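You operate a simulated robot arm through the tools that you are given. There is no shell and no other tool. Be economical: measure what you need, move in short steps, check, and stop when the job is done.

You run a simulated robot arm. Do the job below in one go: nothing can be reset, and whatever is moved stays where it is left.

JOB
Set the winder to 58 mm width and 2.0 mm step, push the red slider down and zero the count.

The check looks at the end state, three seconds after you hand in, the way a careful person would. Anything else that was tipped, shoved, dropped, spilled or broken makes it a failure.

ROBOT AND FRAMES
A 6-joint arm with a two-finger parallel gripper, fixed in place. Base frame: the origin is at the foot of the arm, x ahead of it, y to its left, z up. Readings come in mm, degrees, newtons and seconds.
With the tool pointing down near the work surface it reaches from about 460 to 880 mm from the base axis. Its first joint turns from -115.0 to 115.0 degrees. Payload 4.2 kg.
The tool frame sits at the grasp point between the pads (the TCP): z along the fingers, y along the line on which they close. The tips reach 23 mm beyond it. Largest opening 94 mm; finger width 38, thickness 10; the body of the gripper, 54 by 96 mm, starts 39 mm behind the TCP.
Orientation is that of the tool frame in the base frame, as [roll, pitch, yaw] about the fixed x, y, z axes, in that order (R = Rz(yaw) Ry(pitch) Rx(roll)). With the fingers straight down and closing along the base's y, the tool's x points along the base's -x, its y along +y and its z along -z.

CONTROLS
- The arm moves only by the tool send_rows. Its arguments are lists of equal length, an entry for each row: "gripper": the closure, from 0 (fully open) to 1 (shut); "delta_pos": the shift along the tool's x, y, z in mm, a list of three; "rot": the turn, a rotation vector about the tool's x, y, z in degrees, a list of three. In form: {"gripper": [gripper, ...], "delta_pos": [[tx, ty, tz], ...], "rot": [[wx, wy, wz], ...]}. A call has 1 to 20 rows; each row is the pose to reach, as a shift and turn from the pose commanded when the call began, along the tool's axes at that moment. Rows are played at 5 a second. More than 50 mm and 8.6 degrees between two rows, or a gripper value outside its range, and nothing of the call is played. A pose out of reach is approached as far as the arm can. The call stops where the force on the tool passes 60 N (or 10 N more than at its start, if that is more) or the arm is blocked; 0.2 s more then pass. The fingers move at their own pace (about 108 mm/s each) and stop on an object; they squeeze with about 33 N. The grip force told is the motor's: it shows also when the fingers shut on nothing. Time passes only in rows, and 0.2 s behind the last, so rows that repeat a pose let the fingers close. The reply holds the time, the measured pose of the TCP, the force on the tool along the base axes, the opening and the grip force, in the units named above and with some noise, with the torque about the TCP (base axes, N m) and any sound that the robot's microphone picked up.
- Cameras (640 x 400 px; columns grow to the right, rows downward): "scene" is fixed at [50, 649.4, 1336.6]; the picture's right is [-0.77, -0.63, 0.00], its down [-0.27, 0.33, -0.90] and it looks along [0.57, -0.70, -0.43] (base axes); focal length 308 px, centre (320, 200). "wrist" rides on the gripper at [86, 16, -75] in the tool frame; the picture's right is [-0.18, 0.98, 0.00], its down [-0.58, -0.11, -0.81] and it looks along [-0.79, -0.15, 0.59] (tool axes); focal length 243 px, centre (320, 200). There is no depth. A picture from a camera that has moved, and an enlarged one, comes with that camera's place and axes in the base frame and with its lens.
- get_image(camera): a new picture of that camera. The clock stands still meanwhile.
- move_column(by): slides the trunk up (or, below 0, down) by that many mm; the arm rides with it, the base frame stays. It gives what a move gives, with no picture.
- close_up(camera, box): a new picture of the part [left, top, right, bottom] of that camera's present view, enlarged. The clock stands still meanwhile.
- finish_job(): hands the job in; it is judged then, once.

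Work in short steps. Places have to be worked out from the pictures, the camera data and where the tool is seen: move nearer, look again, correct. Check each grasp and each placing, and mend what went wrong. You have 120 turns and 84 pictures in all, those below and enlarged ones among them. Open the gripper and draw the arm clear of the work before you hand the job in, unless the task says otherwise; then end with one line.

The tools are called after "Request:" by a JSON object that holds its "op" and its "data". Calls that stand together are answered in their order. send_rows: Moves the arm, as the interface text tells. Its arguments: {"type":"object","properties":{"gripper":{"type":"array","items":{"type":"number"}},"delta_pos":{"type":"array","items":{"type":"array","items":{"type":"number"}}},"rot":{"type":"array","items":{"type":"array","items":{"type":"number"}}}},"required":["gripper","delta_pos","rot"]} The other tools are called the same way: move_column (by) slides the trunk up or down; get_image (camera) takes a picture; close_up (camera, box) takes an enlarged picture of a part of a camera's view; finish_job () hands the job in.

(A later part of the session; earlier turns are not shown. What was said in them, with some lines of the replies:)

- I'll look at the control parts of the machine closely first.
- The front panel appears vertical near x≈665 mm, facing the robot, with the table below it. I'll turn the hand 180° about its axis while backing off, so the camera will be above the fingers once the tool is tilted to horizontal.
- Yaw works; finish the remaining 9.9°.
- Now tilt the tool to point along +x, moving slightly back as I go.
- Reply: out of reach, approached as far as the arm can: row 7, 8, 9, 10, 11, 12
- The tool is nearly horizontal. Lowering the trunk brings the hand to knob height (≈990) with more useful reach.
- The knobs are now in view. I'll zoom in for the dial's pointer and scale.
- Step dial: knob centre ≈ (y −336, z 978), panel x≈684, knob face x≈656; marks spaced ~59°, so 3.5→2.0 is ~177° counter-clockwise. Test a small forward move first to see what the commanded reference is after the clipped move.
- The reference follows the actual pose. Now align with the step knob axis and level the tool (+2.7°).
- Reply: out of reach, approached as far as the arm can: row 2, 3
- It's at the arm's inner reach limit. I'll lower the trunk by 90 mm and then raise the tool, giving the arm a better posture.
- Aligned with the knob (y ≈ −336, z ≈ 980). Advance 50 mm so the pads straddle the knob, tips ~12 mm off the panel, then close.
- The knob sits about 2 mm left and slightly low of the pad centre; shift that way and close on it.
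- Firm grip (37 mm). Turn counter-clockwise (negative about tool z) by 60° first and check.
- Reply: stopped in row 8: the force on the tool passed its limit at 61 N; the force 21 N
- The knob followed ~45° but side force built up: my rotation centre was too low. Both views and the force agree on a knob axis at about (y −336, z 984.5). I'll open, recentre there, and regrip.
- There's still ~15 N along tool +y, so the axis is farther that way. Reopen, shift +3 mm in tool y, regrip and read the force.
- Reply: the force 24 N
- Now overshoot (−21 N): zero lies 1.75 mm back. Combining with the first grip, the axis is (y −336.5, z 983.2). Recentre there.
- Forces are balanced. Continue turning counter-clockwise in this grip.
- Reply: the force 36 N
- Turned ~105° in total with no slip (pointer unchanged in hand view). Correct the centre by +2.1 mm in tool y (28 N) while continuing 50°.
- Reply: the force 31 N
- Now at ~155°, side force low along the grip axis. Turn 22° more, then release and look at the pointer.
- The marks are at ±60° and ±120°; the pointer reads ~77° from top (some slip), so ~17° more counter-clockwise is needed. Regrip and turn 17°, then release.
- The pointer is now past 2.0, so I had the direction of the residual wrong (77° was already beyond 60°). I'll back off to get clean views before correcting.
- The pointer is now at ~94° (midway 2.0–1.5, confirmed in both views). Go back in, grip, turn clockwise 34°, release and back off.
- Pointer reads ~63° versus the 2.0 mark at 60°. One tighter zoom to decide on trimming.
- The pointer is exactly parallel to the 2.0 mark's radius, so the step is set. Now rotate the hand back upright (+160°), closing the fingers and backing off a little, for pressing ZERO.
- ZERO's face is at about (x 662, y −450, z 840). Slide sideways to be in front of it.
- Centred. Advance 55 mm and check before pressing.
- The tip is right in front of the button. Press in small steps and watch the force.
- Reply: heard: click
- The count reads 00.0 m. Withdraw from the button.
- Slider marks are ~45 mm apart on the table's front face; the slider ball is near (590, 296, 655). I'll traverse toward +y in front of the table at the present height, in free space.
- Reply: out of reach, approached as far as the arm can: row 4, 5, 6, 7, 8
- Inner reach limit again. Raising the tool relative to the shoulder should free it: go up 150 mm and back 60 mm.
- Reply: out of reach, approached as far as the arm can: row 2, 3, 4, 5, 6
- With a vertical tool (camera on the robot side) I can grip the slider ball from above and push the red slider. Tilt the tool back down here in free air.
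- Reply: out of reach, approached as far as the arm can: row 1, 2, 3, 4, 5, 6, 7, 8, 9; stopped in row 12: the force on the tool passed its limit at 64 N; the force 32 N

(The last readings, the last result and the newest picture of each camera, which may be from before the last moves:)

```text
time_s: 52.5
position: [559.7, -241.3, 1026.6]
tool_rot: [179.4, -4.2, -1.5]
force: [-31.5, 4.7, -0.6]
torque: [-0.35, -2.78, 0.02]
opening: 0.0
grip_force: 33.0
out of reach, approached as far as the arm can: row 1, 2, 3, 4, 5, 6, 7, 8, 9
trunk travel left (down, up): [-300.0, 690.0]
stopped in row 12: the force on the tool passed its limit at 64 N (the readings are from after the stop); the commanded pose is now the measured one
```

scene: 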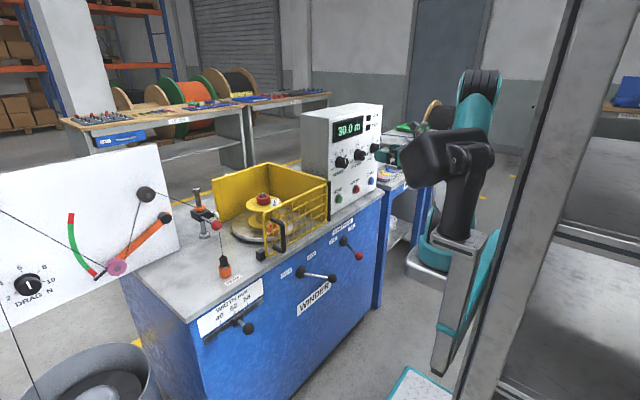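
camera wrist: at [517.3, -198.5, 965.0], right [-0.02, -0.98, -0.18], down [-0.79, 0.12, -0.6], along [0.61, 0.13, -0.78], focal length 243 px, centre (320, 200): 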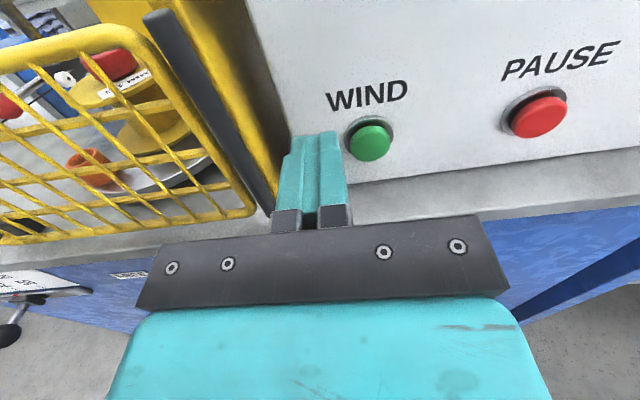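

The wrist camera touched the panel box as it came down; back straight off.

Request:
{"op": "send_rows", "data": {"gripper": [1, 1, 1], "delta_pos": [[-20, 0, 0], [-40, 0, 0], [-60, 0, 0]], "rot": [[0, 0, 0], [0, 0, 0], [0, 0, 0]]}}

Request:
{"op": "close_up", "data": {"camera": "scene", "box": [290, 90, 450, 210]}}

```text
time_s: 53.3
position: [503.8, -241.2, 1017.8]
tool_rot: [179.4, -4.1, -1.4]
force: [0.6, -0.1, 1.2]
torque: [0.01, 0.03, 0.04]
opening: 0.0
grip_force: 33.0
trunk travel left (down, up): [-300.0, 690.0]
```

```text
3.33 times, centred on (370, 150) of scene
camera zoom: at [50.0, 649.4, 1336.6], right [-0.77, -0.63, 0.0], down [-0.27, 0.33, -0.9], along [0.57, -0.7, -0.43], focal length 1028 px, centre (153, 367)
```

zoom: 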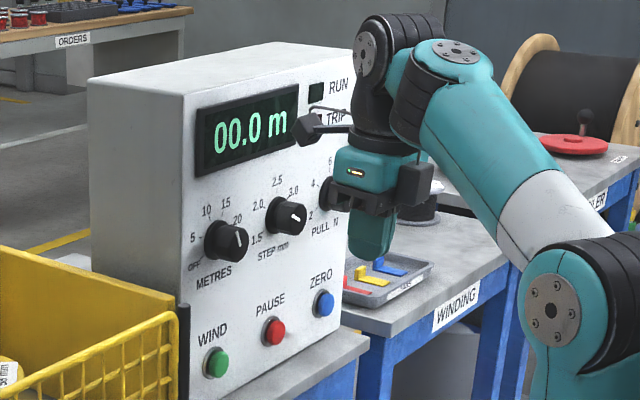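

Nothing changed on the panel. Spin the hand back (camera to the robot side) while travelling toward +y well in front of the table.

Request:
{"op": "send_rows", "data": {"gripper": [1, 1, 1, 1, 1, 1, 1, 1, 1, 1, 1, 1, 1, 1, 1, 1, 1, 1, 1, 1], "delta_pos": [[0, -20, 0], [0, -40, 0], [0, -60, 0], [0, -80, 0], [0, -100, 0], [0, -120, 0], [0, -140, 0], [0, -160, 0], [0, -180, 0], [0, -200, 0], [0, -220, 0], [0, -240, 0], [0, -260, 0], [0, -280, 0], [0, -300, 0], [0, -320, 0], [0, -340, 0], [0, -360, 0], [0, -380, 0], [0, -400, 0]], "rot": [[0, 0, -8.5], [0, 0, -17], [0, 0, -25.5], [0, 0, -34], [0, 0, -42.5], [0, 0, -51], [0, 0, -59.5], [0, 0, -68], [0, 0, -76.5], [0, 0, -85], [0, 0, -93.5], [0, 0, -102], [0, 0, -110.5], [0, 0, -119], [0, 0, -127.5], [0, 0, -136], [0, 0, -144.5], [0, 0, -153], [0, 0, -161.5], [0, 0, -170]]}}

Request:
{"op": "get_image", "data": {"camera": "wrist"}}

```text
time_s: 57.5
position: [512.8, 160.6, 1014.7]
tool_rot: [179.8, 4.2, 168.8]
force: [0.1, -0.6, 0.6]
torque: [0.03, 0.02, -0.02]
opening: 0.1
grip_force: 32.7
trunk travel left (down, up): [-300.0, 690.0]
```

```text
46 pictures are left
camera wrist: at [426.8, 192.9, 1082.2], right [0.37, 0.93, 0.02], down [0.49, -0.21, 0.85], along [0.79, -0.31, -0.53], focal length 243 px, centre (320, 200)
```

wrist: 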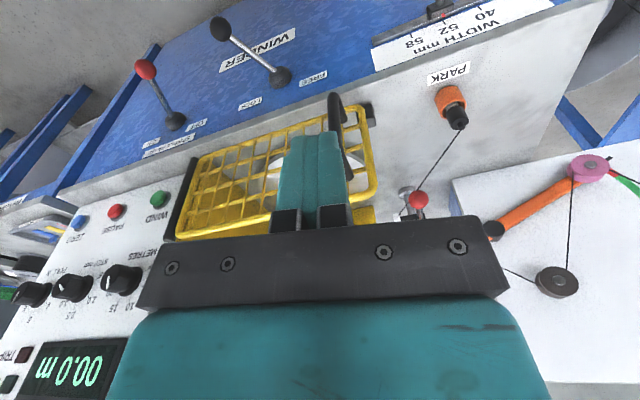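

Triangulating: red ball of the post slider ≈ (801, 218, 870). First the width slider: straighten the tool and move nearer above it.

Request:
{"op": "send_rows", "data": {"gripper": [1, 1, 0.5, 0.5, 0.5], "delta_pos": [[2, 40, 20], [4, 80, 50], [6.6, 110, 80], [6.6, 136, 100], [6.6, 136, 100]], "rot": [[0, 0, -5], [0, 2, -11.2], [0, 4.2, -11.2], [0, 4.2, -11.2], [0, 4.2, -11.2]]}}

Request:
{"op": "get_image", "data": {"camera": "wrist"}}

```text
time_s: 58.7
position: [540.6, 292.1, 915.2]
tool_rot: [-179.9, -0.1, 179.9]
force: [-0.7, -0.1, -0.5]
torque: [0.01, -0.03, -0.01]
opening: 47.1
grip_force: 0.1
trunk travel left (down, up): [-300.0, 690.0]
```

```text
45 pictures are left
camera wrist: at [454.5, 308.8, 989.8], right [0.19, 0.98, 0.0], down [0.58, -0.11, 0.81], along [0.79, -0.15, -0.59], focal length 243 px, centre (320, 200)
```

wrist: 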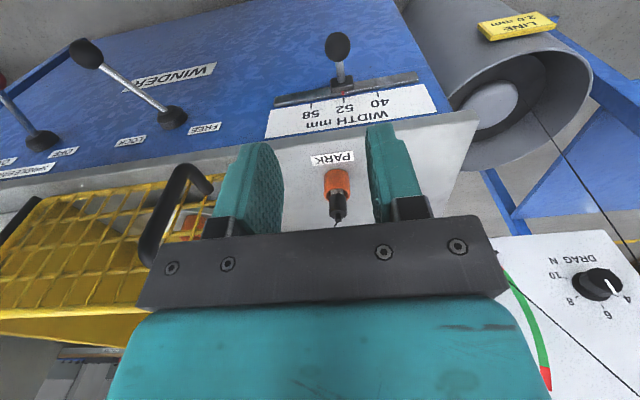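

Width knob ball ≈ (578, 306, 671), ~30 mm diameter; face at x≈626, 52 mark at y≈307, 58 at y≈264; table edge x≈604. Tilt the tool 30° forward so the hand clears the table edge, then lower the trunk.

Request:
{"op": "send_rows", "data": {"gripper": [0.3, 0.3, 0.3, 0.3, 0.3, 0.3], "delta_pos": [[5, 5, 0], [10, 10, 0], [15, 14, 0], [20, 14, 0], [20, 14, 0], [20, 14, 0]], "rot": [[0, -7.5, 0], [0, -15, 0], [0, -22.5, 0], [0, -30, 0], [0, -30, 0], [0, -30, 0]]}}

Request:
{"op": "move_column", "data": {"by": -180}}

Request:
{"op": "get_image", "data": {"camera": "wrist"}}

Request:
{"op": "close_up", "data": {"camera": "scene", "box": [180, 230, 340, 350]}}

```text
time_s: 60.1
position: [524.1, 315.1, 925.1]
tool_rot: [-179.7, 29.9, 179.9]
force: [-0.3, -0.6, -0.6]
torque: [-0.01, 0.0, 0.0]
opening: 65.9
grip_force: 0.0
out of reach, approached as far as the arm can: row 4, 5, 6
trunk travel left (down, up): [-300.0, 690.0]
```

```text
time_s: 62.1
position: [524.3, 315.5, 744.2]
tool_rot: [-179.6, 29.9, 179.9]
force: [-0.6, 0.6, -0.3]
torque: [0.0, 0.0, 0.01]
opening: 65.9
grip_force: 0.2
trunk travel left (down, up): [-120.0, 870.0]
```

```text
44 pictures are left
camera wrist: at [412.6, 331.6, 765.5], right [0.16, 0.98, 0.09], down [0.1, -0.1, 0.99], along [0.98, -0.15, -0.12], focal length 243 px, centre (320, 200)
```

wrist: 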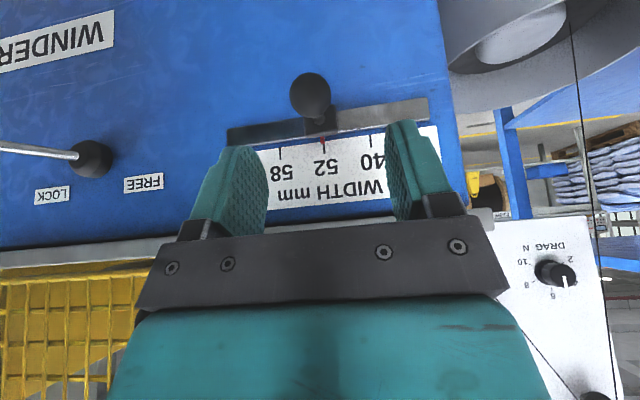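

```text
3.33 times, centred on (260, 290) of scene
camera zoom: at [50.0, 649.4, 1336.6], right [-0.77, -0.63, 0.0], down [-0.27, 0.33, -0.9], along [0.57, -0.7, -0.43], focal length 1028 px, centre (520, -100)
```

zoom: 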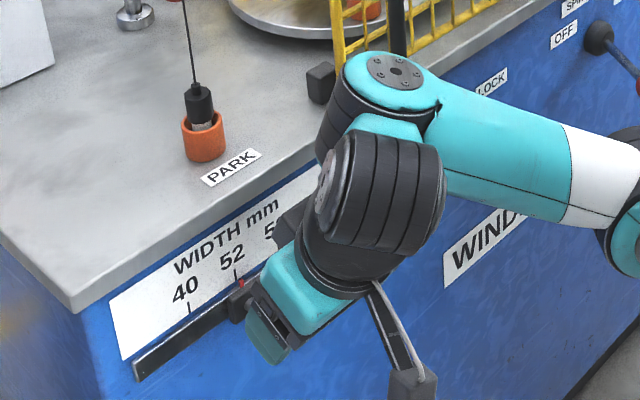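

Ball confirmed at ≈(578, 306, 668). Align and advance along the tool axis with the fingers straddling the ball.

Request:
{"op": "send_rows", "data": {"gripper": [0.3, 0.3, 0.3, 0.3, 0.3], "delta_pos": [[-8.8, -9.5, 10], [-8.8, -9.5, 35], [-8.8, -9.5, 58], [-8.8, -9.5, 72], [-8.8, -9.5, 72]], "rot": [[0, 0, 0], [0, 0, 0], [0, 0, 0], [0, 0, 0], [0, 0, 0]]}}

Request:
{"op": "get_image", "data": {"camera": "wrist"}}

```text
time_s: 63.3
position: [579.3, 324.9, 703.8]
tool_rot: [-179.6, 29.7, 180.0]
force: [0.3, -0.5, 0.0]
torque: [0.02, -0.03, -0.01]
opening: 65.8
grip_force: 0.0
out of reach, approached as far as the arm can: row 1, 2, 3, 4, 5
trunk travel left (down, up): [-120.0, 870.0]
```

```text
42 pictures are left
camera wrist: at [468.3, 341.7, 724.9], right [0.16, 0.98, 0.09], down [0.1, -0.1, 0.99], along [0.98, -0.15, -0.12], focal length 243 px, centre (320, 200)
```

wrist: 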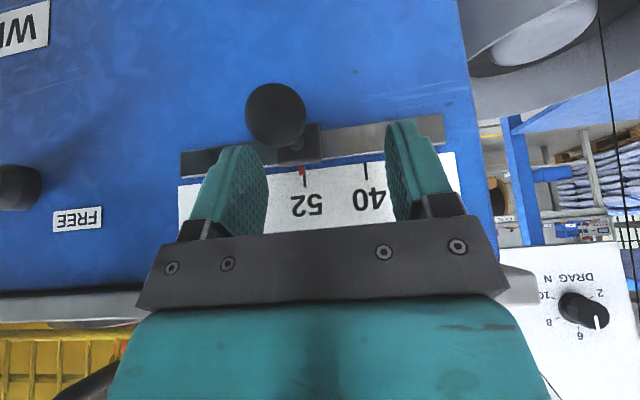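

Hit the inner reach limit; a lower trunk helps. Back out up along the tool axis first, then lower the trunk the remaining 120 mm.

Request:
{"op": "send_rows", "data": {"gripper": [0.3, 0.3, 0.3, 0.3], "delta_pos": [[0, 0, -40], [-3, -10, -80], [-5.6, -19, -108], [-5.6, -19, -108]], "rot": [[0, 0, 0], [0, 0, 0], [0, 0, 0], [0, 0, 0]]}}

Request:
{"op": "move_column", "data": {"by": -115}}

```text
time_s: 64.3
position: [530.3, 297.7, 791.6]
tool_rot: [180.0, 29.8, 179.9]
force: [-0.2, -0.2, -0.5]
torque: [0.01, -0.03, -0.03]
opening: 65.7
grip_force: 0.0
out of reach, approached as far as the arm can: row 2, 3, 4
trunk travel left (down, up): [-120.0, 870.0]
```

```text
time_s: 65.7
position: [529.9, 298.4, 676.8]
tool_rot: [180.0, 29.8, 179.8]
force: [-0.4, -0.1, 0.6]
torque: [-0.02, 0.0, 0.01]
opening: 66.3
grip_force: 0.0
trunk travel left (down, up): [-5.0, 985.0]
```

Now move to the ball with the fingers on both sides.

Request:
{"op": "send_rows", "data": {"gripper": [0.3, 0.3, 0.3, 0.3, 0.3], "delta_pos": [[0, 7.6, 0], [-14, 7.6, 9], [-28, 7.6, 18], [-37, 7.6, 23.7], [-37, 7.6, 23.7]], "rot": [[0, 0, 0], [0, 0, 0], [0, 0, 0], [0, 0, 0], [0, 0, 0]]}}

Request:
{"op": "get_image", "data": {"camera": "wrist"}}

```text
time_s: 66.9
position: [572.8, 300.7, 667.6]
tool_rot: [179.8, 29.6, 179.8]
force: [0.7, 0.5, 0.3]
torque: [-0.02, -0.01, -0.02]
opening: 65.9
grip_force: 0.1
out of reach, approached as far as the arm can: row 2, 3, 4, 5
trunk travel left (down, up): [-5.0, 985.0]
```

```text
41 pictures are left
camera wrist: at [460.8, 315.5, 690.5], right [0.16, 0.98, 0.1], down [0.11, -0.11, 0.99], along [0.98, -0.15, -0.12], focal length 243 px, centre (320, 200)
```

wrist: 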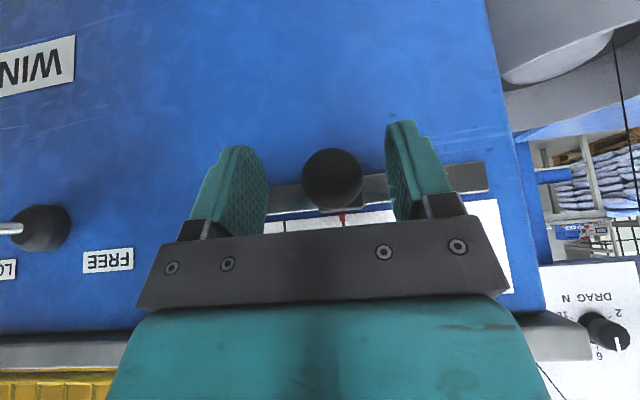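

The ball is between the pads but reach is marginal. Reduce the tilt to ~20° to gain reach margin while centring on y 306.

Request:
{"op": "send_rows", "data": {"gripper": [0.3, 0.3, 0.3, 0.3], "delta_pos": [[0, 2, 0], [-1, 4, 0], [-2, 5.3, 1], [-2, 5.3, 1]], "rot": [[0, 4, 0], [0, 7, 0], [0, 10, 0], [0, 10, 0]]}}

Request:
{"op": "close_up", "data": {"camera": "scene", "box": [180, 230, 340, 350]}}

Request:
{"op": "get_image", "data": {"camera": "wrist"}}

```text
time_s: 67.9
position: [573.5, 304.5, 666.8]
tool_rot: [179.9, 19.6, 179.9]
force: [0.0, -0.6, -0.1]
torque: [-0.02, 0.01, 0.0]
opening: 65.6
grip_force: 0.2
trunk travel left (down, up): [-5.0, 985.0]
```

```text
3.33 times, centred on (260, 290) of scene
camera zoom: at [50.0, 649.4, 1336.6], right [-0.77, -0.63, 0.0], down [-0.27, 0.33, -0.9], along [0.57, -0.7, -0.43], focal length 1028 px, centre (520, -100)
```

zoom: 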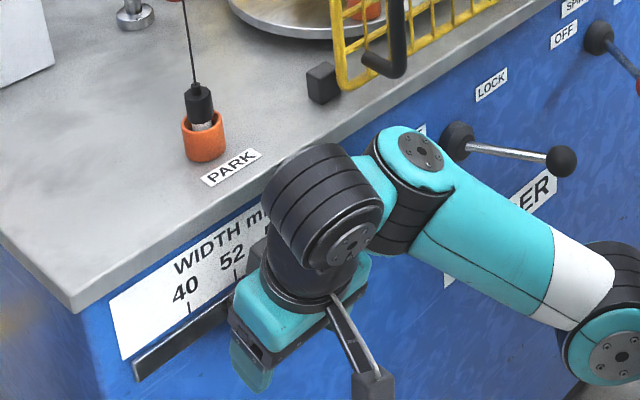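

```text
39 pictures are left
camera wrist: at [467.0, 319.4, 707.9], right [0.17, 0.98, 0.06], down [0.28, -0.11, 0.95], along [0.95, -0.15, -0.29], focal length 243 px, centre (320, 200)
```

wrist: 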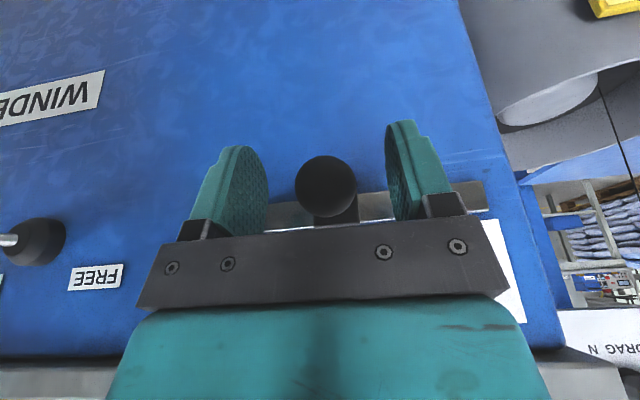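

Centred and within reach. Close on the ball.

Request:
{"op": "send_rows", "data": {"gripper": [0.6, 0.8, 1, 1, 1], "delta_pos": [[0, 2, 0], [0, 2, 0], [0, 2, 0], [0, 2, 0], [0, 2, 0]], "rot": [[0, 0, 0], [0, 0, 0], [0, 0, 0], [0, 0, 0], [0, 0, 0]]}}

```text
time_s: 69.1
position: [572.6, 304.7, 667.1]
tool_rot: [179.9, 19.7, 179.9]
force: [0.7, 2.2, -0.4]
torque: [0.03, 0.01, 0.03]
opening: 31.5
grip_force: 45.0
out of reach, approached as far as the arm can: row 1, 2, 3, 4, 5
trunk travel left (down, up): [-5.0, 985.0]
```

Gripped (31.5 mm). Slide toward −y 34 mm first, then look at the marker.

Request:
{"op": "send_rows", "data": {"gripper": [1, 1, 1, 1, 1, 1, 1, 1], "delta_pos": [[0, -5, 0], [0, -10, 0], [0, -15, 0], [0, -20, 0], [0, -25, 0], [0, -30, 0], [0, -34, 0], [0, -34, 0]], "rot": [[0, 0, 0], [0, 0, 0], [0, 0, 0], [0, 0, 0], [0, 0, 0], [0, 0, 0], [0, 0, 0], [0, 0, 0]]}}

Request:
{"op": "get_image", "data": {"camera": "wrist"}}

Request:
{"op": "close_up", "data": {"camera": "scene", "box": [180, 230, 340, 350]}}

```text
time_s: 70.9
position: [573.2, 271.0, 667.5]
tool_rot: [179.9, 19.7, 180.0]
force: [-13.1, -0.1, -3.4]
torque: [0.16, 0.01, 0.0]
opening: 31.4
grip_force: 45.8
trunk travel left (down, up): [-5.0, 985.0]
```

```text
38 pictures are left
camera wrist: at [466.9, 285.2, 707.8], right [0.17, 0.98, 0.06], down [0.28, -0.11, 0.95], along [0.95, -0.15, -0.29], focal length 243 px, centre (320, 200)
```

wrist: 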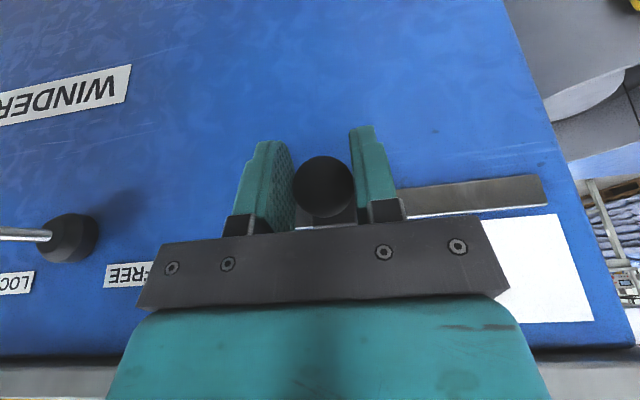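

```text
3.33 times, centred on (260, 290) of scene
camera zoom: at [50.0, 649.4, 1336.6], right [-0.77, -0.63, 0.0], down [-0.27, 0.33, -0.9], along [0.57, -0.7, -0.43], focal length 1028 px, centre (520, -100)
```

zoom: 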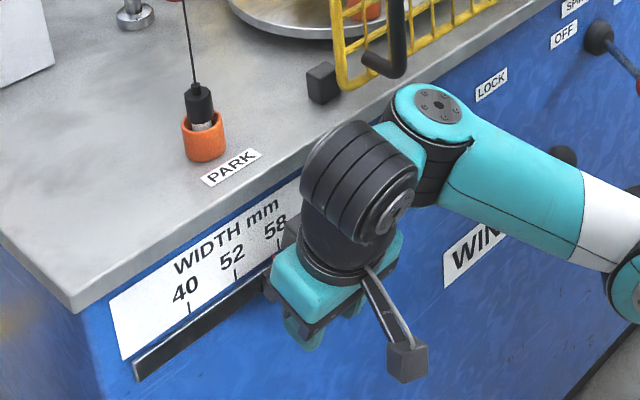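

Continue another 7 mm, then open and back away to check the marker.

Request:
{"op": "send_rows", "data": {"gripper": [1, 1, 1, 0.5, 0.3, 0.3], "delta_pos": [[0, -3.5, 0], [0, -7, 0], [0, -7, 0], [0, -7, 0], [0, -7, 0], [0, -7, 0]], "rot": [[0, 0, 0], [0, 0, 0], [0, 0, 0], [0, 0, 0], [0, 0, 0], [0, 0, 0]]}}

Request:
{"op": "send_rows", "data": {"gripper": [0.3, 0.3, 0.3, 0.3], "delta_pos": [[0, 0, -30], [0, 0, -65], [0, 0, -100], [0, 0, -100]], "rot": [[0, 0, 0], [0, 0, 0], [0, 0, 0], [0, 0, 0]]}}

Request:
{"op": "close_up", "data": {"camera": "wrist", "box": [180, 20, 460, 220]}}

```text
time_s: 72.3
position: [573.1, 261.7, 667.3]
tool_rot: [180.0, 19.6, 179.8]
force: [0.7, -0.5, -0.3]
torque: [0.0, 0.01, -0.02]
opening: 65.9
grip_force: 0.0
trunk travel left (down, up): [-5.0, 985.0]
```

```text
time_s: 73.3
position: [533.6, 246.2, 730.7]
tool_rot: [179.8, 19.6, 179.8]
force: [-0.3, 0.3, 0.2]
torque: [0.0, 0.0, 0.0]
opening: 65.5
grip_force: 0.0
out of reach, approached as far as the arm can: row 2, 3, 4
trunk travel left (down, up): [-5.0, 985.0]
```

```text
2.00 times, centred on (320, 120) of wrist
camera zoom: at [427.5, 261.5, 771.6], right [0.17, 0.98, 0.06], down [0.28, -0.11, 0.95], along [0.95, -0.15, -0.29], focal length 485 px, centre (320, 360)
```

zoom: 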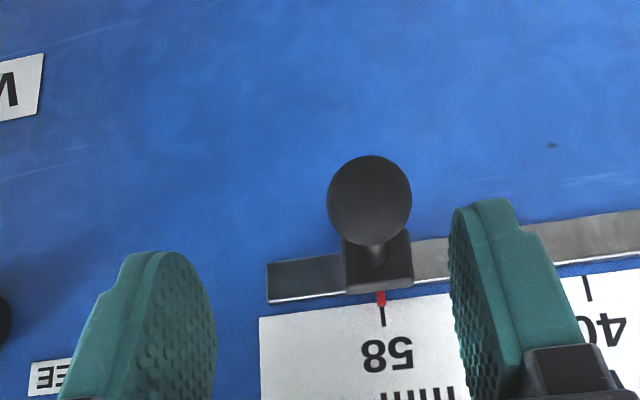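

The marker seems to meet the 58 line; zoom in for precision.

Request:
{"op": "close_up", "data": {"camera": "wrist", "box": [330, 145, 394, 185]}}

```text
10.00 times, centred on (362, 165) of wrist
camera zoom: at [427.5, 261.5, 771.6], right [0.17, 0.98, 0.06], down [0.28, -0.11, 0.95], along [0.95, -0.15, -0.29], focal length 2426 px, centre (-100, 550)
```

zoom: 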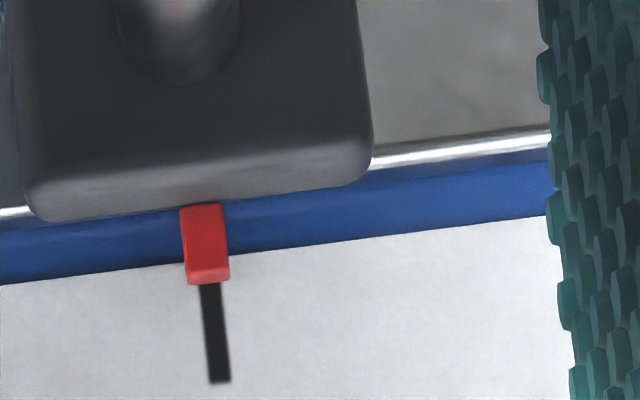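

Marker is squarely on 58. Now raise the trunk and look at the red slider on the post.

Request:
{"op": "move_column", "data": {"by": 330}}

Request:
{"op": "send_rows", "data": {"gripper": [0.6, 1, 1, 1], "delta_pos": [[0, 0, 0], [0, 0, 0], [0, 0, 0], [0, 0, 0]], "rot": [[0, 7, 0], [0, 14, 0], [0, 19.6, 0], [0, 19.6, 0]]}}

Request:
{"op": "get_image", "data": {"camera": "wrist"}}

```text
time_s: 76.6
position: [534.3, 246.6, 1061.2]
tool_rot: [179.8, 19.7, 179.9]
force: [-0.2, 0.3, -0.1]
torque: [0.03, -0.01, -0.02]
opening: 65.7
grip_force: 0.1
trunk travel left (down, up): [-335.0, 655.0]
```

```text
time_s: 77.6
position: [522.1, 233.7, 1031.6]
tool_rot: [179.7, 0.2, -179.9]
force: [0.4, -0.4, -0.5]
torque: [0.02, -0.01, -0.03]
opening: 0.0
grip_force: 32.9
out of reach, approached as far as the arm can: row 1, 2, 3, 4
trunk travel left (down, up): [-335.0, 655.0]
```

```text
34 pictures are left
camera wrist: at [436.3, 248.7, 1106.3], right [0.18, 0.98, 0.0], down [0.58, -0.11, 0.81], along [0.79, -0.15, -0.59], focal length 243 px, centre (320, 200)
```

wrist: 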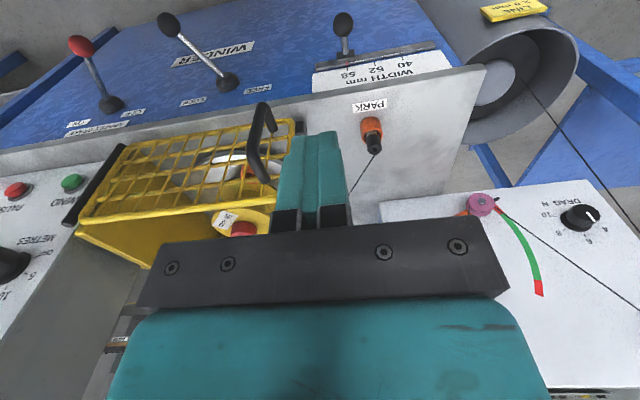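

Take a sharp scene close-up of the post slider and the reel's red collar to settle what the "red slider" is.

Request:
{"op": "close_up", "data": {"camera": "scene", "box": [180, 175, 260, 225]}}

Request:
{"op": "close_up", "data": {"camera": "scene", "box": [225, 180, 305, 230]}}

```text
8.00 times, centred on (220, 200) of scene
camera zoom: at [50.0, 649.4, 1336.6], right [-0.77, -0.63, 0.0], down [-0.27, 0.33, -0.9], along [0.57, -0.7, -0.43], focal length 2467 px, centre (1120, 200)
```

zoom: 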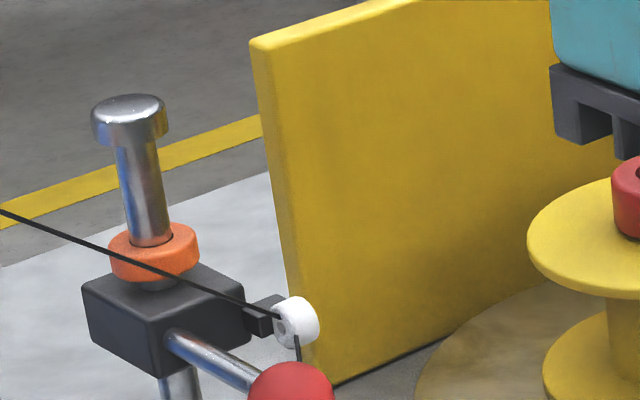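

```text
8.00 times, centred on (265, 205) of scene
camera zoom: at [50.0, 649.4, 1336.6], right [-0.77, -0.63, 0.0], down [-0.27, 0.33, -0.9], along [0.57, -0.7, -0.43], focal length 2467 px, centre (760, 160)
```

zoom: 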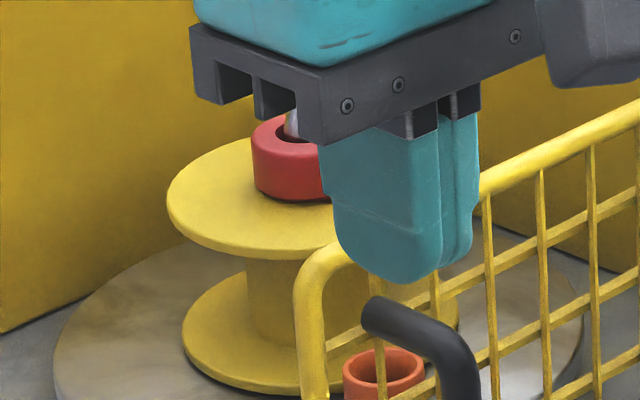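

The reel's red collar already rests on the flange; the red-handled carriage on the post is the slider that's up. Move partway toward it at z≈1050 and check clearances over the gate.

Request:
{"op": "send_rows", "data": {"gripper": [1, 1, 1, 1, 1, 1], "delta_pos": [[-30, -3, -20], [-70, -6, -20], [-110, -9, -20], [-150, -12, -20], [-180, -14, -20], [-180, -14, -20]], "rot": [[0, 0, 0], [0, 0, 0], [0, 0, 0], [0, 0, 0], [0, 0, 0], [0, 0, 0]]}}

Request:
{"op": "get_image", "data": {"camera": "scene"}}

Request:
{"op": "get_image", "data": {"camera": "wrist"}}

```text
time_s: 79.0
position: [636.8, 191.5, 990.7]
tool_rot: [179.8, 0.1, -179.9]
force: [0.0, -0.8, -0.1]
torque: [0.01, -0.01, -0.02]
opening: 0.0
grip_force: 32.7
out of reach, approached as far as the arm can: row 1, 2, 3, 4, 5, 6
trunk travel left (down, up): [-335.0, 655.0]
```

```text
31 pictures are left
```

scene: 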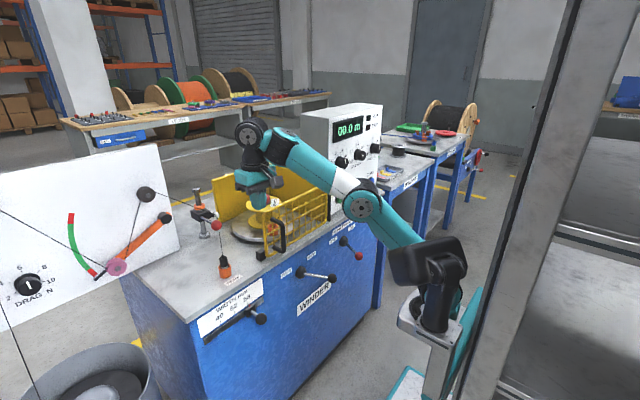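

```text
30 pictures are left
camera wrist: at [549.7, 206.0, 1065.4], right [0.18, 0.98, 0.0], down [0.58, -0.11, 0.81], along [0.79, -0.15, -0.59], focal length 243 px, centre (320, 200)
```

wrist: 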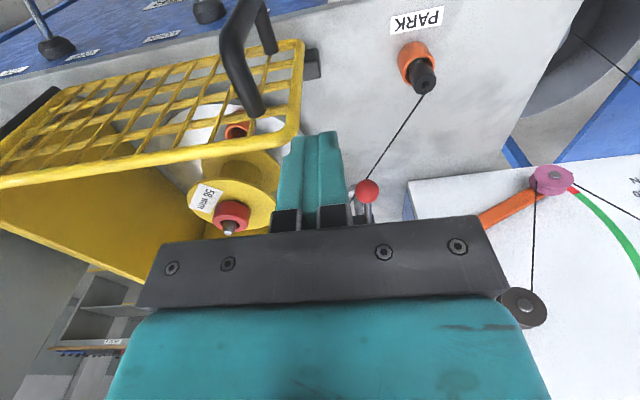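

The shoulder is too low for that reach. The ball is at about (800, 220, 871). Raise the trunk so the arm comes from above.

Request:
{"op": "move_column", "data": {"by": 330}}

Request:
{"op": "send_rows", "data": {"gripper": [1, 1, 1, 1, 1, 1, 1], "delta_pos": [[-40, 7, 0], [-80, 14, 20], [-120, 21, 60], [-150, 28, 100], [-163, 28.5, 145], [-163, 28.5, 190], [-163, 28.5, 230]], "rot": [[0, 0, 0], [0, 0, 0], [0, 0, 0], [0, 0, 0], [0, 0, 0], [0, 0, 0], [0, 0, 0]]}}

Request:
{"op": "get_image", "data": {"camera": "scene"}}

Request:
{"op": "get_image", "data": {"camera": "wrist"}}

```text
time_s: 82.2
position: [635.3, 191.4, 1320.9]
tool_rot: [179.8, 0.0, 180.0]
force: [0.5, -0.1, -0.6]
torque: [0.02, -0.02, 0.0]
opening: 0.0
grip_force: 33.2
trunk travel left (down, up): [-665.0, 325.0]
```

```text
refused: row 3 steps farther than a row can; nothing moved
```

```text
29 pictures are left
```

scene: 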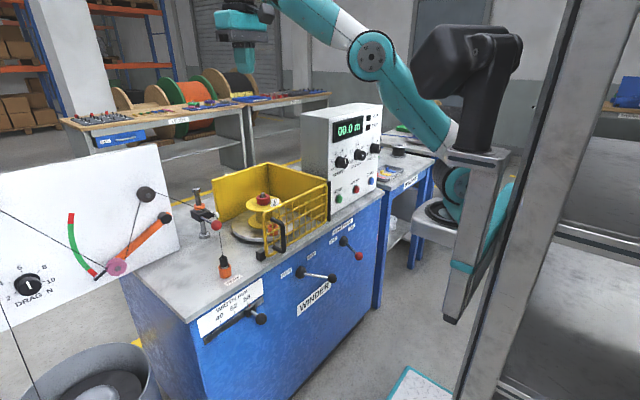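

```text
28 pictures are left
camera wrist: at [549.5, 206.1, 1395.4], right [0.18, 0.98, 0.0], down [0.58, -0.11, 0.81], along [0.79, -0.15, -0.59], focal length 243 px, centre (320, 200)
```

wrist: 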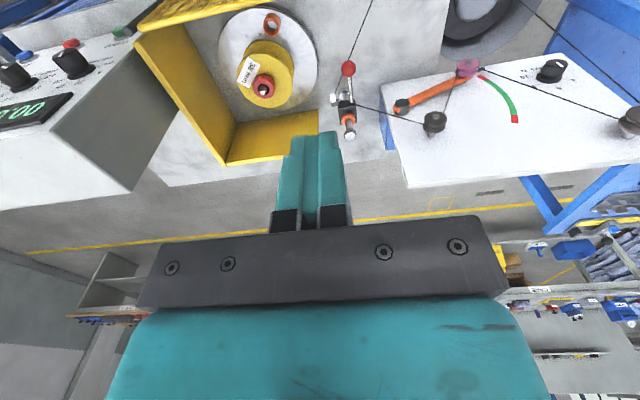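

One step was too long, so nothing moved. Resend with smaller rows: to about (798, 220, 1020).

Request:
{"op": "send_rows", "data": {"gripper": [1, 1, 1, 1, 1, 1, 1, 1, 1, 1], "delta_pos": [[-25, 5, 20], [-50, 10, 45], [-75, 15, 75], [-100, 20, 110], [-125, 25, 145], [-150, 29, 180], [-163, 29, 215], [-163, 29, 260], [-163, 29, 300], [-163, 29, 300]], "rot": [[0, 0, 0], [0, 0, 0], [0, 0, 0], [0, 0, 0], [0, 0, 0], [0, 0, 0], [0, 0, 0], [0, 0, 0], [0, 0, 0], [0, 0, 0]]}}

Request:
{"op": "get_image", "data": {"camera": "scene"}}

Request:
{"op": "get_image", "data": {"camera": "wrist"}}

```text
time_s: 84.4
position: [797.2, 219.7, 1020.5]
tool_rot: [179.7, 0.2, -180.0]
force: [0.6, -0.1, -0.4]
torque: [-0.01, -0.03, -0.01]
opening: 0.1
grip_force: 32.6
out of reach, approached as far as the arm can: row 2, 3, 4, 5, 6, 7, 8, 9
trunk travel left (down, up): [-665.0, 325.0]
```

```text
27 pictures are left
```

scene: 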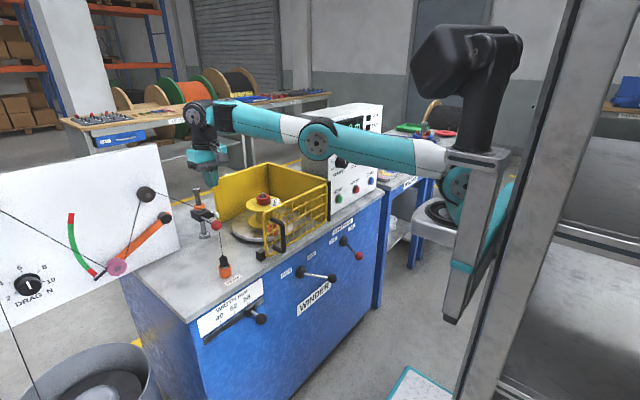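

```text
26 pictures are left
camera wrist: at [710.8, 235.8, 1095.3], right [0.18, 0.98, 0.01], down [0.58, -0.11, 0.81], along [0.79, -0.15, -0.59], focal length 243 px, centre (320, 200)
```

wrist: 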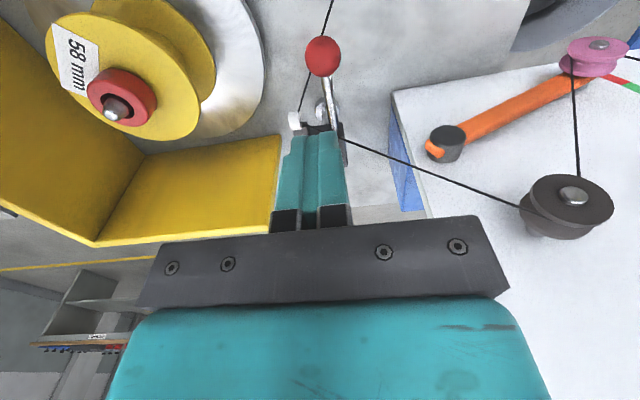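

The arm has clearance over the gate if I lower with the arm rather than the trunk. Ball at (803, 220). Lower to tips just above the ball.

Request:
{"op": "send_rows", "data": {"gripper": [1, 1, 1, 1, 1], "delta_pos": [[-5, 0.5, 30], [-5, 0.5, 60], [-5, 0.5, 85], [-5, 0.5, 100], [-5, 0.5, 100]], "rot": [[0, 0, 0], [0, 0, 0], [0, 0, 0], [0, 0, 0], [0, 0, 0]]}}

Request:
{"op": "get_image", "data": {"camera": "wrist"}}

Request:
{"op": "close_up", "data": {"camera": "scene", "box": [160, 90, 352, 240]}}

```text
time_s: 85.6
position: [805.3, 222.1, 923.1]
tool_rot: [179.9, 0.1, 180.0]
force: [-0.1, 0.7, 0.9]
torque: [0.0, 0.0, 0.02]
opening: 0.0
grip_force: 33.4
trunk travel left (down, up): [-665.0, 325.0]
```

```text
25 pictures are left
camera wrist: at [718.7, 237.0, 996.4], right [0.18, 0.98, 0.0], down [0.58, -0.11, 0.81], along [0.79, -0.15, -0.59], focal length 243 px, centre (320, 200)
```

wrist: 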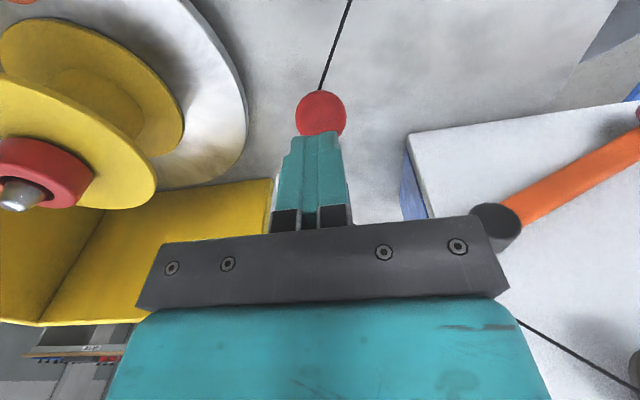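

```text
2.67 times, centred on (256, 165) of scene
camera zoom: at [50.0, 649.4, 1336.6], right [-0.77, -0.63, 0.0], down [-0.27, 0.33, -0.9], along [0.57, -0.7, -0.43], focal length 822 px, centre (491, 293)
```

zoom: 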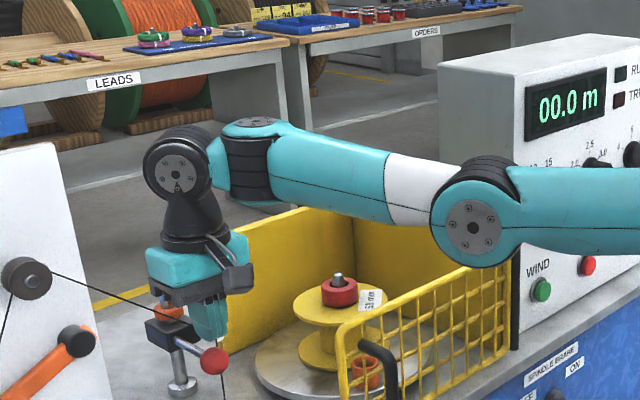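

Aligned over the ball (tips ~900, ball top ~887), clear of the post. Descend in small steps and watch the force.

Request:
{"op": "send_rows", "data": {"gripper": [1, 1, 1, 1, 1, 1, 1, 1], "delta_pos": [[1, 0, 5], [1, 0, 10], [1, 0, 14], [1, 0, 18], [1, 0, 22], [1, 0, 26], [1, 0, 30], [1, 0, 30]], "rot": [[0, 0, 0], [0, 0, 0], [0, 0, 0], [0, 0, 0], [0, 0, 0], [0, 0, 0], [0, 0, 0], [0, 0, 0]]}}

Request:
{"op": "close_up", "data": {"camera": "scene", "box": [170, 170, 282, 240]}}

```text
time_s: 87.4
position: [804.3, 222.8, 892.3]
tool_rot: [179.5, -0.1, -179.9]
force: [-0.8, 0.1, -0.3]
torque: [0.0, -0.02, -0.01]
opening: 0.0
grip_force: 33.6
trunk travel left (down, up): [-665.0, 325.0]
```

```text
5.71 times, centred on (226, 205) of scene
camera zoom: at [50.0, 649.4, 1336.6], right [-0.77, -0.63, 0.0], down [-0.27, 0.33, -0.9], along [0.57, -0.7, -0.43], focal length 1762 px, centre (857, 171)
```

zoom: 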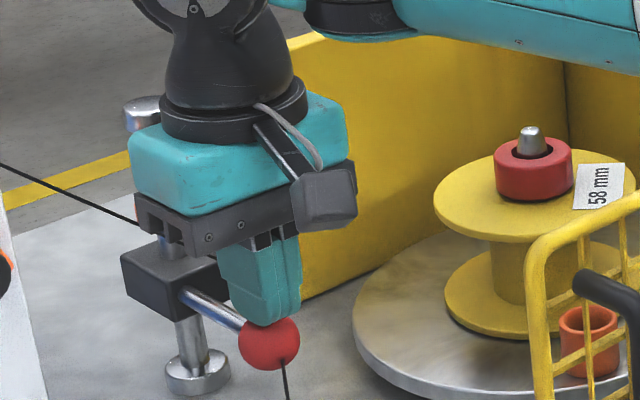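

The ball has moved down ~18 mm with the fingers. Continue until it meets the bottom stop (force rise).

Request:
{"op": "send_rows", "data": {"gripper": [1, 1, 1, 1, 1, 1, 1], "delta_pos": [[0, 0, 4], [0, 0, 8], [0, 0, 12], [0, 0, 16], [0, 0, 20], [0, 0, 24], [0, 0, 24]], "rot": [[0, 0, 0], [0, 0, 0], [0, 0, 0], [0, 0, 0], [0, 0, 0], [0, 0, 0], [0, 0, 0]]}}

Request:
{"op": "close_up", "data": {"camera": "scene", "box": [170, 170, 282, 240]}}

```text
time_s: 89.0
position: [808.5, 224.8, 867.1]
tool_rot: [179.6, 0.0, 180.0]
force: [0.9, -0.1, -0.4]
torque: [-0.02, 0.04, 0.0]
opening: 0.0
grip_force: 33.0
out of reach, approached as far as the arm can: row 4, 5, 6, 7
trunk travel left (down, up): [-665.0, 325.0]
```

```text
5.71 times, centred on (226, 205) of scene
camera zoom: at [50.0, 649.4, 1336.6], right [-0.77, -0.63, 0.0], down [-0.27, 0.33, -0.9], along [0.57, -0.7, -0.43], focal length 1762 px, centre (857, 171)
```

zoom: 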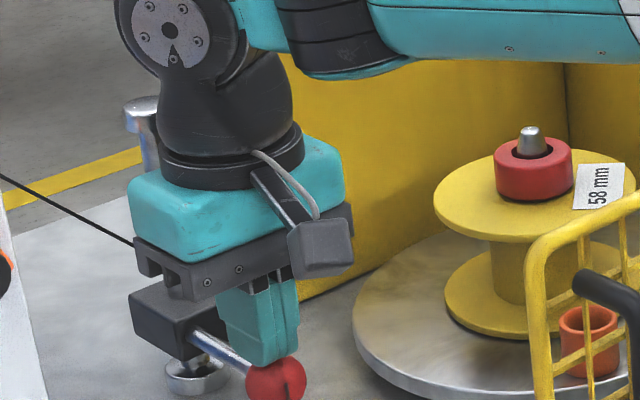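

Nearly at the base now; arm reach ran out, so use the trunk in small increments for the last bit.

Request:
{"op": "move_column", "data": {"by": -8}}

Request:
{"op": "close_up", "data": {"camera": "scene", "box": [170, 170, 330, 270]}}

```text
time_s: 89.6
position: [807.3, 224.7, 859.4]
tool_rot: [179.6, 0.1, 180.0]
force: [-1.0, -0.2, -0.1]
torque: [0.0, -0.02, -0.06]
opening: 0.0
grip_force: 33.0
trunk travel left (down, up): [-657.0, 333.0]
```

```text
4.00 times, centred on (250, 220) of scene
camera zoom: at [50.0, 649.4, 1336.6], right [-0.77, -0.63, 0.0], down [-0.27, 0.33, -0.9], along [0.57, -0.7, -0.43], focal length 1234 px, centre (600, 120)
```

zoom: 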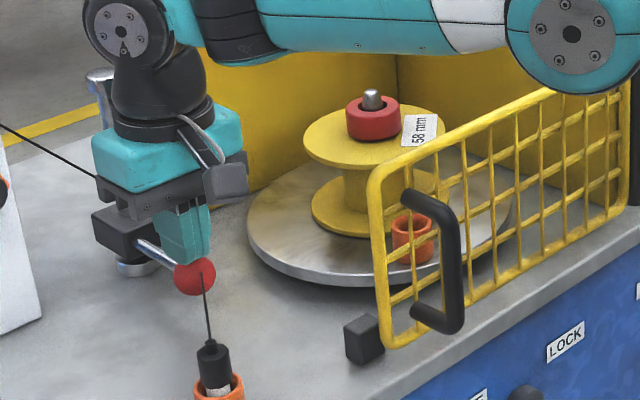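

Still no resistance; continue.

Request:
{"op": "move_column", "data": {"by": -6}}

Request:
{"op": "close_up", "data": {"camera": "scene", "box": [170, 200, 250, 250]}}

```text
time_s: 90.2
position: [808.2, 224.8, 855.4]
tool_rot: [179.7, 0.2, 179.9]
force: [-2.8, -1.8, 12.1]
torque: [-0.11, 0.08, 0.0]
opening: 0.1
grip_force: 33.0
trunk travel left (down, up): [-651.0, 339.0]
```

```text
8.00 times, centred on (210, 225) of scene
camera zoom: at [50.0, 649.4, 1336.6], right [-0.77, -0.63, 0.0], down [-0.27, 0.33, -0.9], along [0.57, -0.7, -0.43], focal length 2467 px, centre (1200, 0)
```

zoom: 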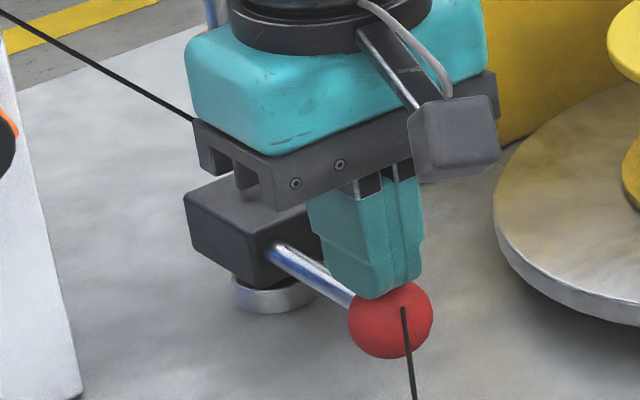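

12 N upward: it appears to be at the bottom stop. One more small push to confirm.

Request:
{"op": "move_column", "data": {"by": -2}}

```text
time_s: 90.7
position: [808.3, 224.2, 854.7]
tool_rot: [179.6, 0.3, 180.0]
force: [-5.6, -3.3, 27.6]
torque: [-0.15, 0.13, 0.04]
opening: 0.3
grip_force: 32.9
trunk travel left (down, up): [-649.0, 341.0]
```

Stiff stop reached. Raise the arm straight up and see whether the slider stays down.

Request:
{"op": "move_column", "data": {"by": 200}}

Request:
{"op": "close_up", "data": {"camera": "scene", "box": [170, 165, 282, 285]}}

Request:
{"op": "get_image", "data": {"camera": "wrist"}}

```text
time_s: 92.8
position: [808.8, 224.9, 1051.4]
tool_rot: [179.7, 0.2, 180.0]
force: [-0.3, 0.3, -0.8]
torque: [0.02, -0.02, 0.01]
opening: 0.0
grip_force: 33.1
trunk travel left (down, up): [-849.0, 141.0]
```

```text
3.33 times, centred on (226, 225) of scene
camera zoom: at [50.0, 649.4, 1336.6], right [-0.77, -0.63, 0.0], down [-0.27, 0.33, -0.9], along [0.57, -0.7, -0.43], focal length 1028 px, centre (633, 117)
```

zoom: 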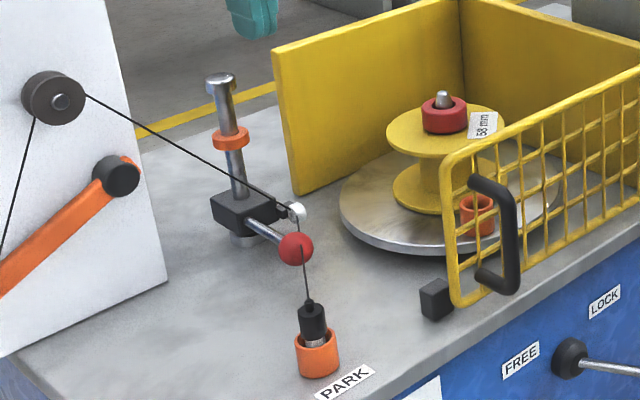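

```text
18 pictures are left
camera wrist: at [722.3, 240.1, 1126.1], right [0.18, 0.98, 0.0], down [0.58, -0.11, 0.81], along [0.79, -0.15, -0.59], focal length 243 px, centre (320, 200)
```

wrist: 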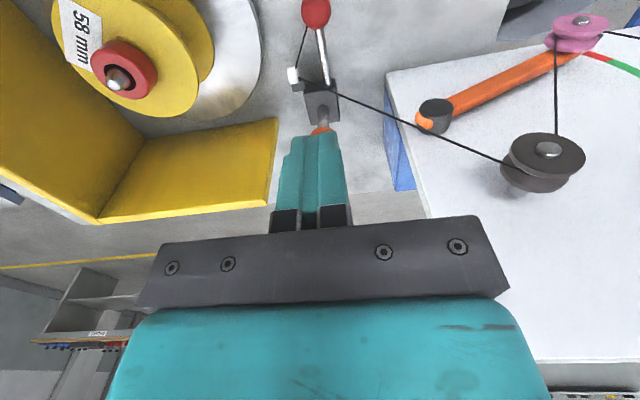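

The slider stays at the bottom (orange collar is just the fixed upper stop). Withdraw the arm clear and open the gripper.

Request:
{"op": "send_rows", "data": {"gripper": [1, 1, 1, 1, 1, 1, 1, 0.5, 0, 0], "delta_pos": [[0, 0, -30], [20, 0, -60], [50, 0, -80], [85, 0, -100], [120, 0, -110], [160, 0, -110], [200, 0, -110], [240, 0, -110], [260, 0, -110], [260, 0, -110]], "rot": [[0, 0, 0], [0, 0, 0], [0, 0, 0], [0, 0, 0], [0, 0, 0], [0, 0, 0], [0, 0, 0], [0, 0, 0], [0, 0, 0], [0, 0, 0]]}}

Request:
{"op": "get_image", "data": {"camera": "scene"}}

Request:
{"op": "close_up", "data": {"camera": "scene", "box": [290, 90, 418, 220]}}

Request:
{"op": "close_up", "data": {"camera": "scene", "box": [180, 240, 380, 365]}}

```text
time_s: 95.0
position: [546.8, 224.2, 1160.9]
tool_rot: [179.7, 0.1, 179.9]
force: [-0.3, -0.2, -1.0]
torque: [0.0, 0.0, -0.01]
opening: 93.9
grip_force: 0.0
trunk travel left (down, up): [-849.0, 141.0]
```

```text
17 pictures are left
```

scene: 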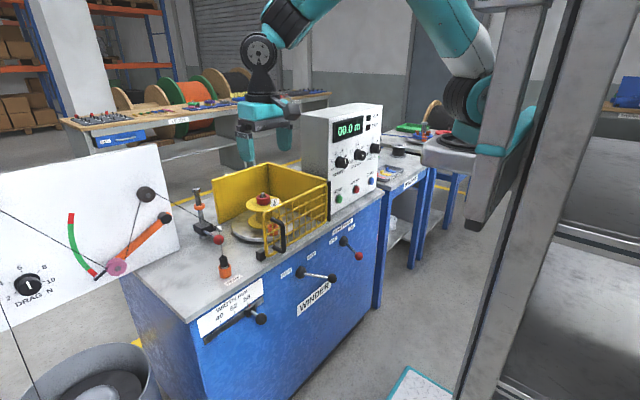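

```text
3.08 times, centred on (354, 155) of scene
camera zoom: at [50.0, 649.4, 1336.6], right [-0.77, -0.63, 0.0], down [-0.27, 0.33, -0.9], along [0.57, -0.7, -0.43], focal length 949 px, centre (215, 338)
```

zoom: 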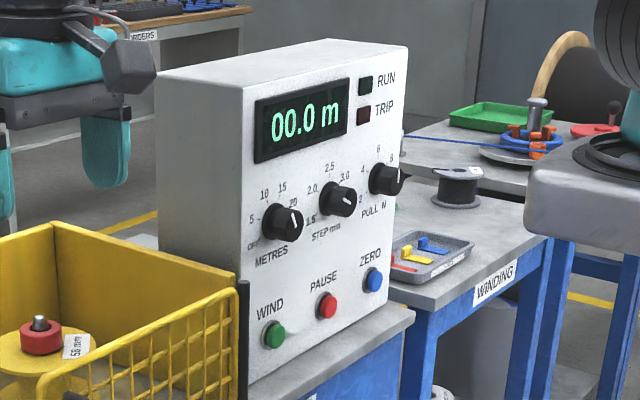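

```text
3.20 times, centred on (280, 302) of scene
camera zoom: at [50.0, 649.4, 1336.6], right [-0.77, -0.63, 0.0], down [-0.27, 0.33, -0.9], along [0.57, -0.7, -0.43], focal length 987 px, centre (448, -128)
```

zoom: 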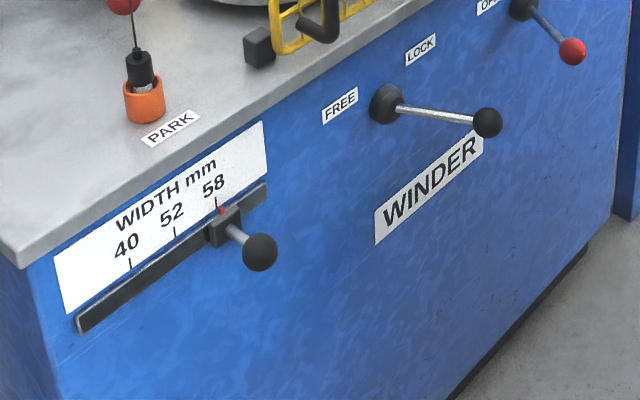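

Everything shows as required: 00.0 m, the step pointer on 2.0, the marker on 58, the slider down, and the other controls unchanged. The arm is clear with the gripper open, so I'm handing in.

Request:
{"op": "finish_job", "data": {}}

```text
The job is handed in.
```

The winder is set to 58 mm width and 2.0 mm step, the red-handled slider on the post is pushed down to its stop, and the count reads 00.0 m. At one point the wrist camera touched the panel box, but the close-ups afterwards showed nothing else changed.
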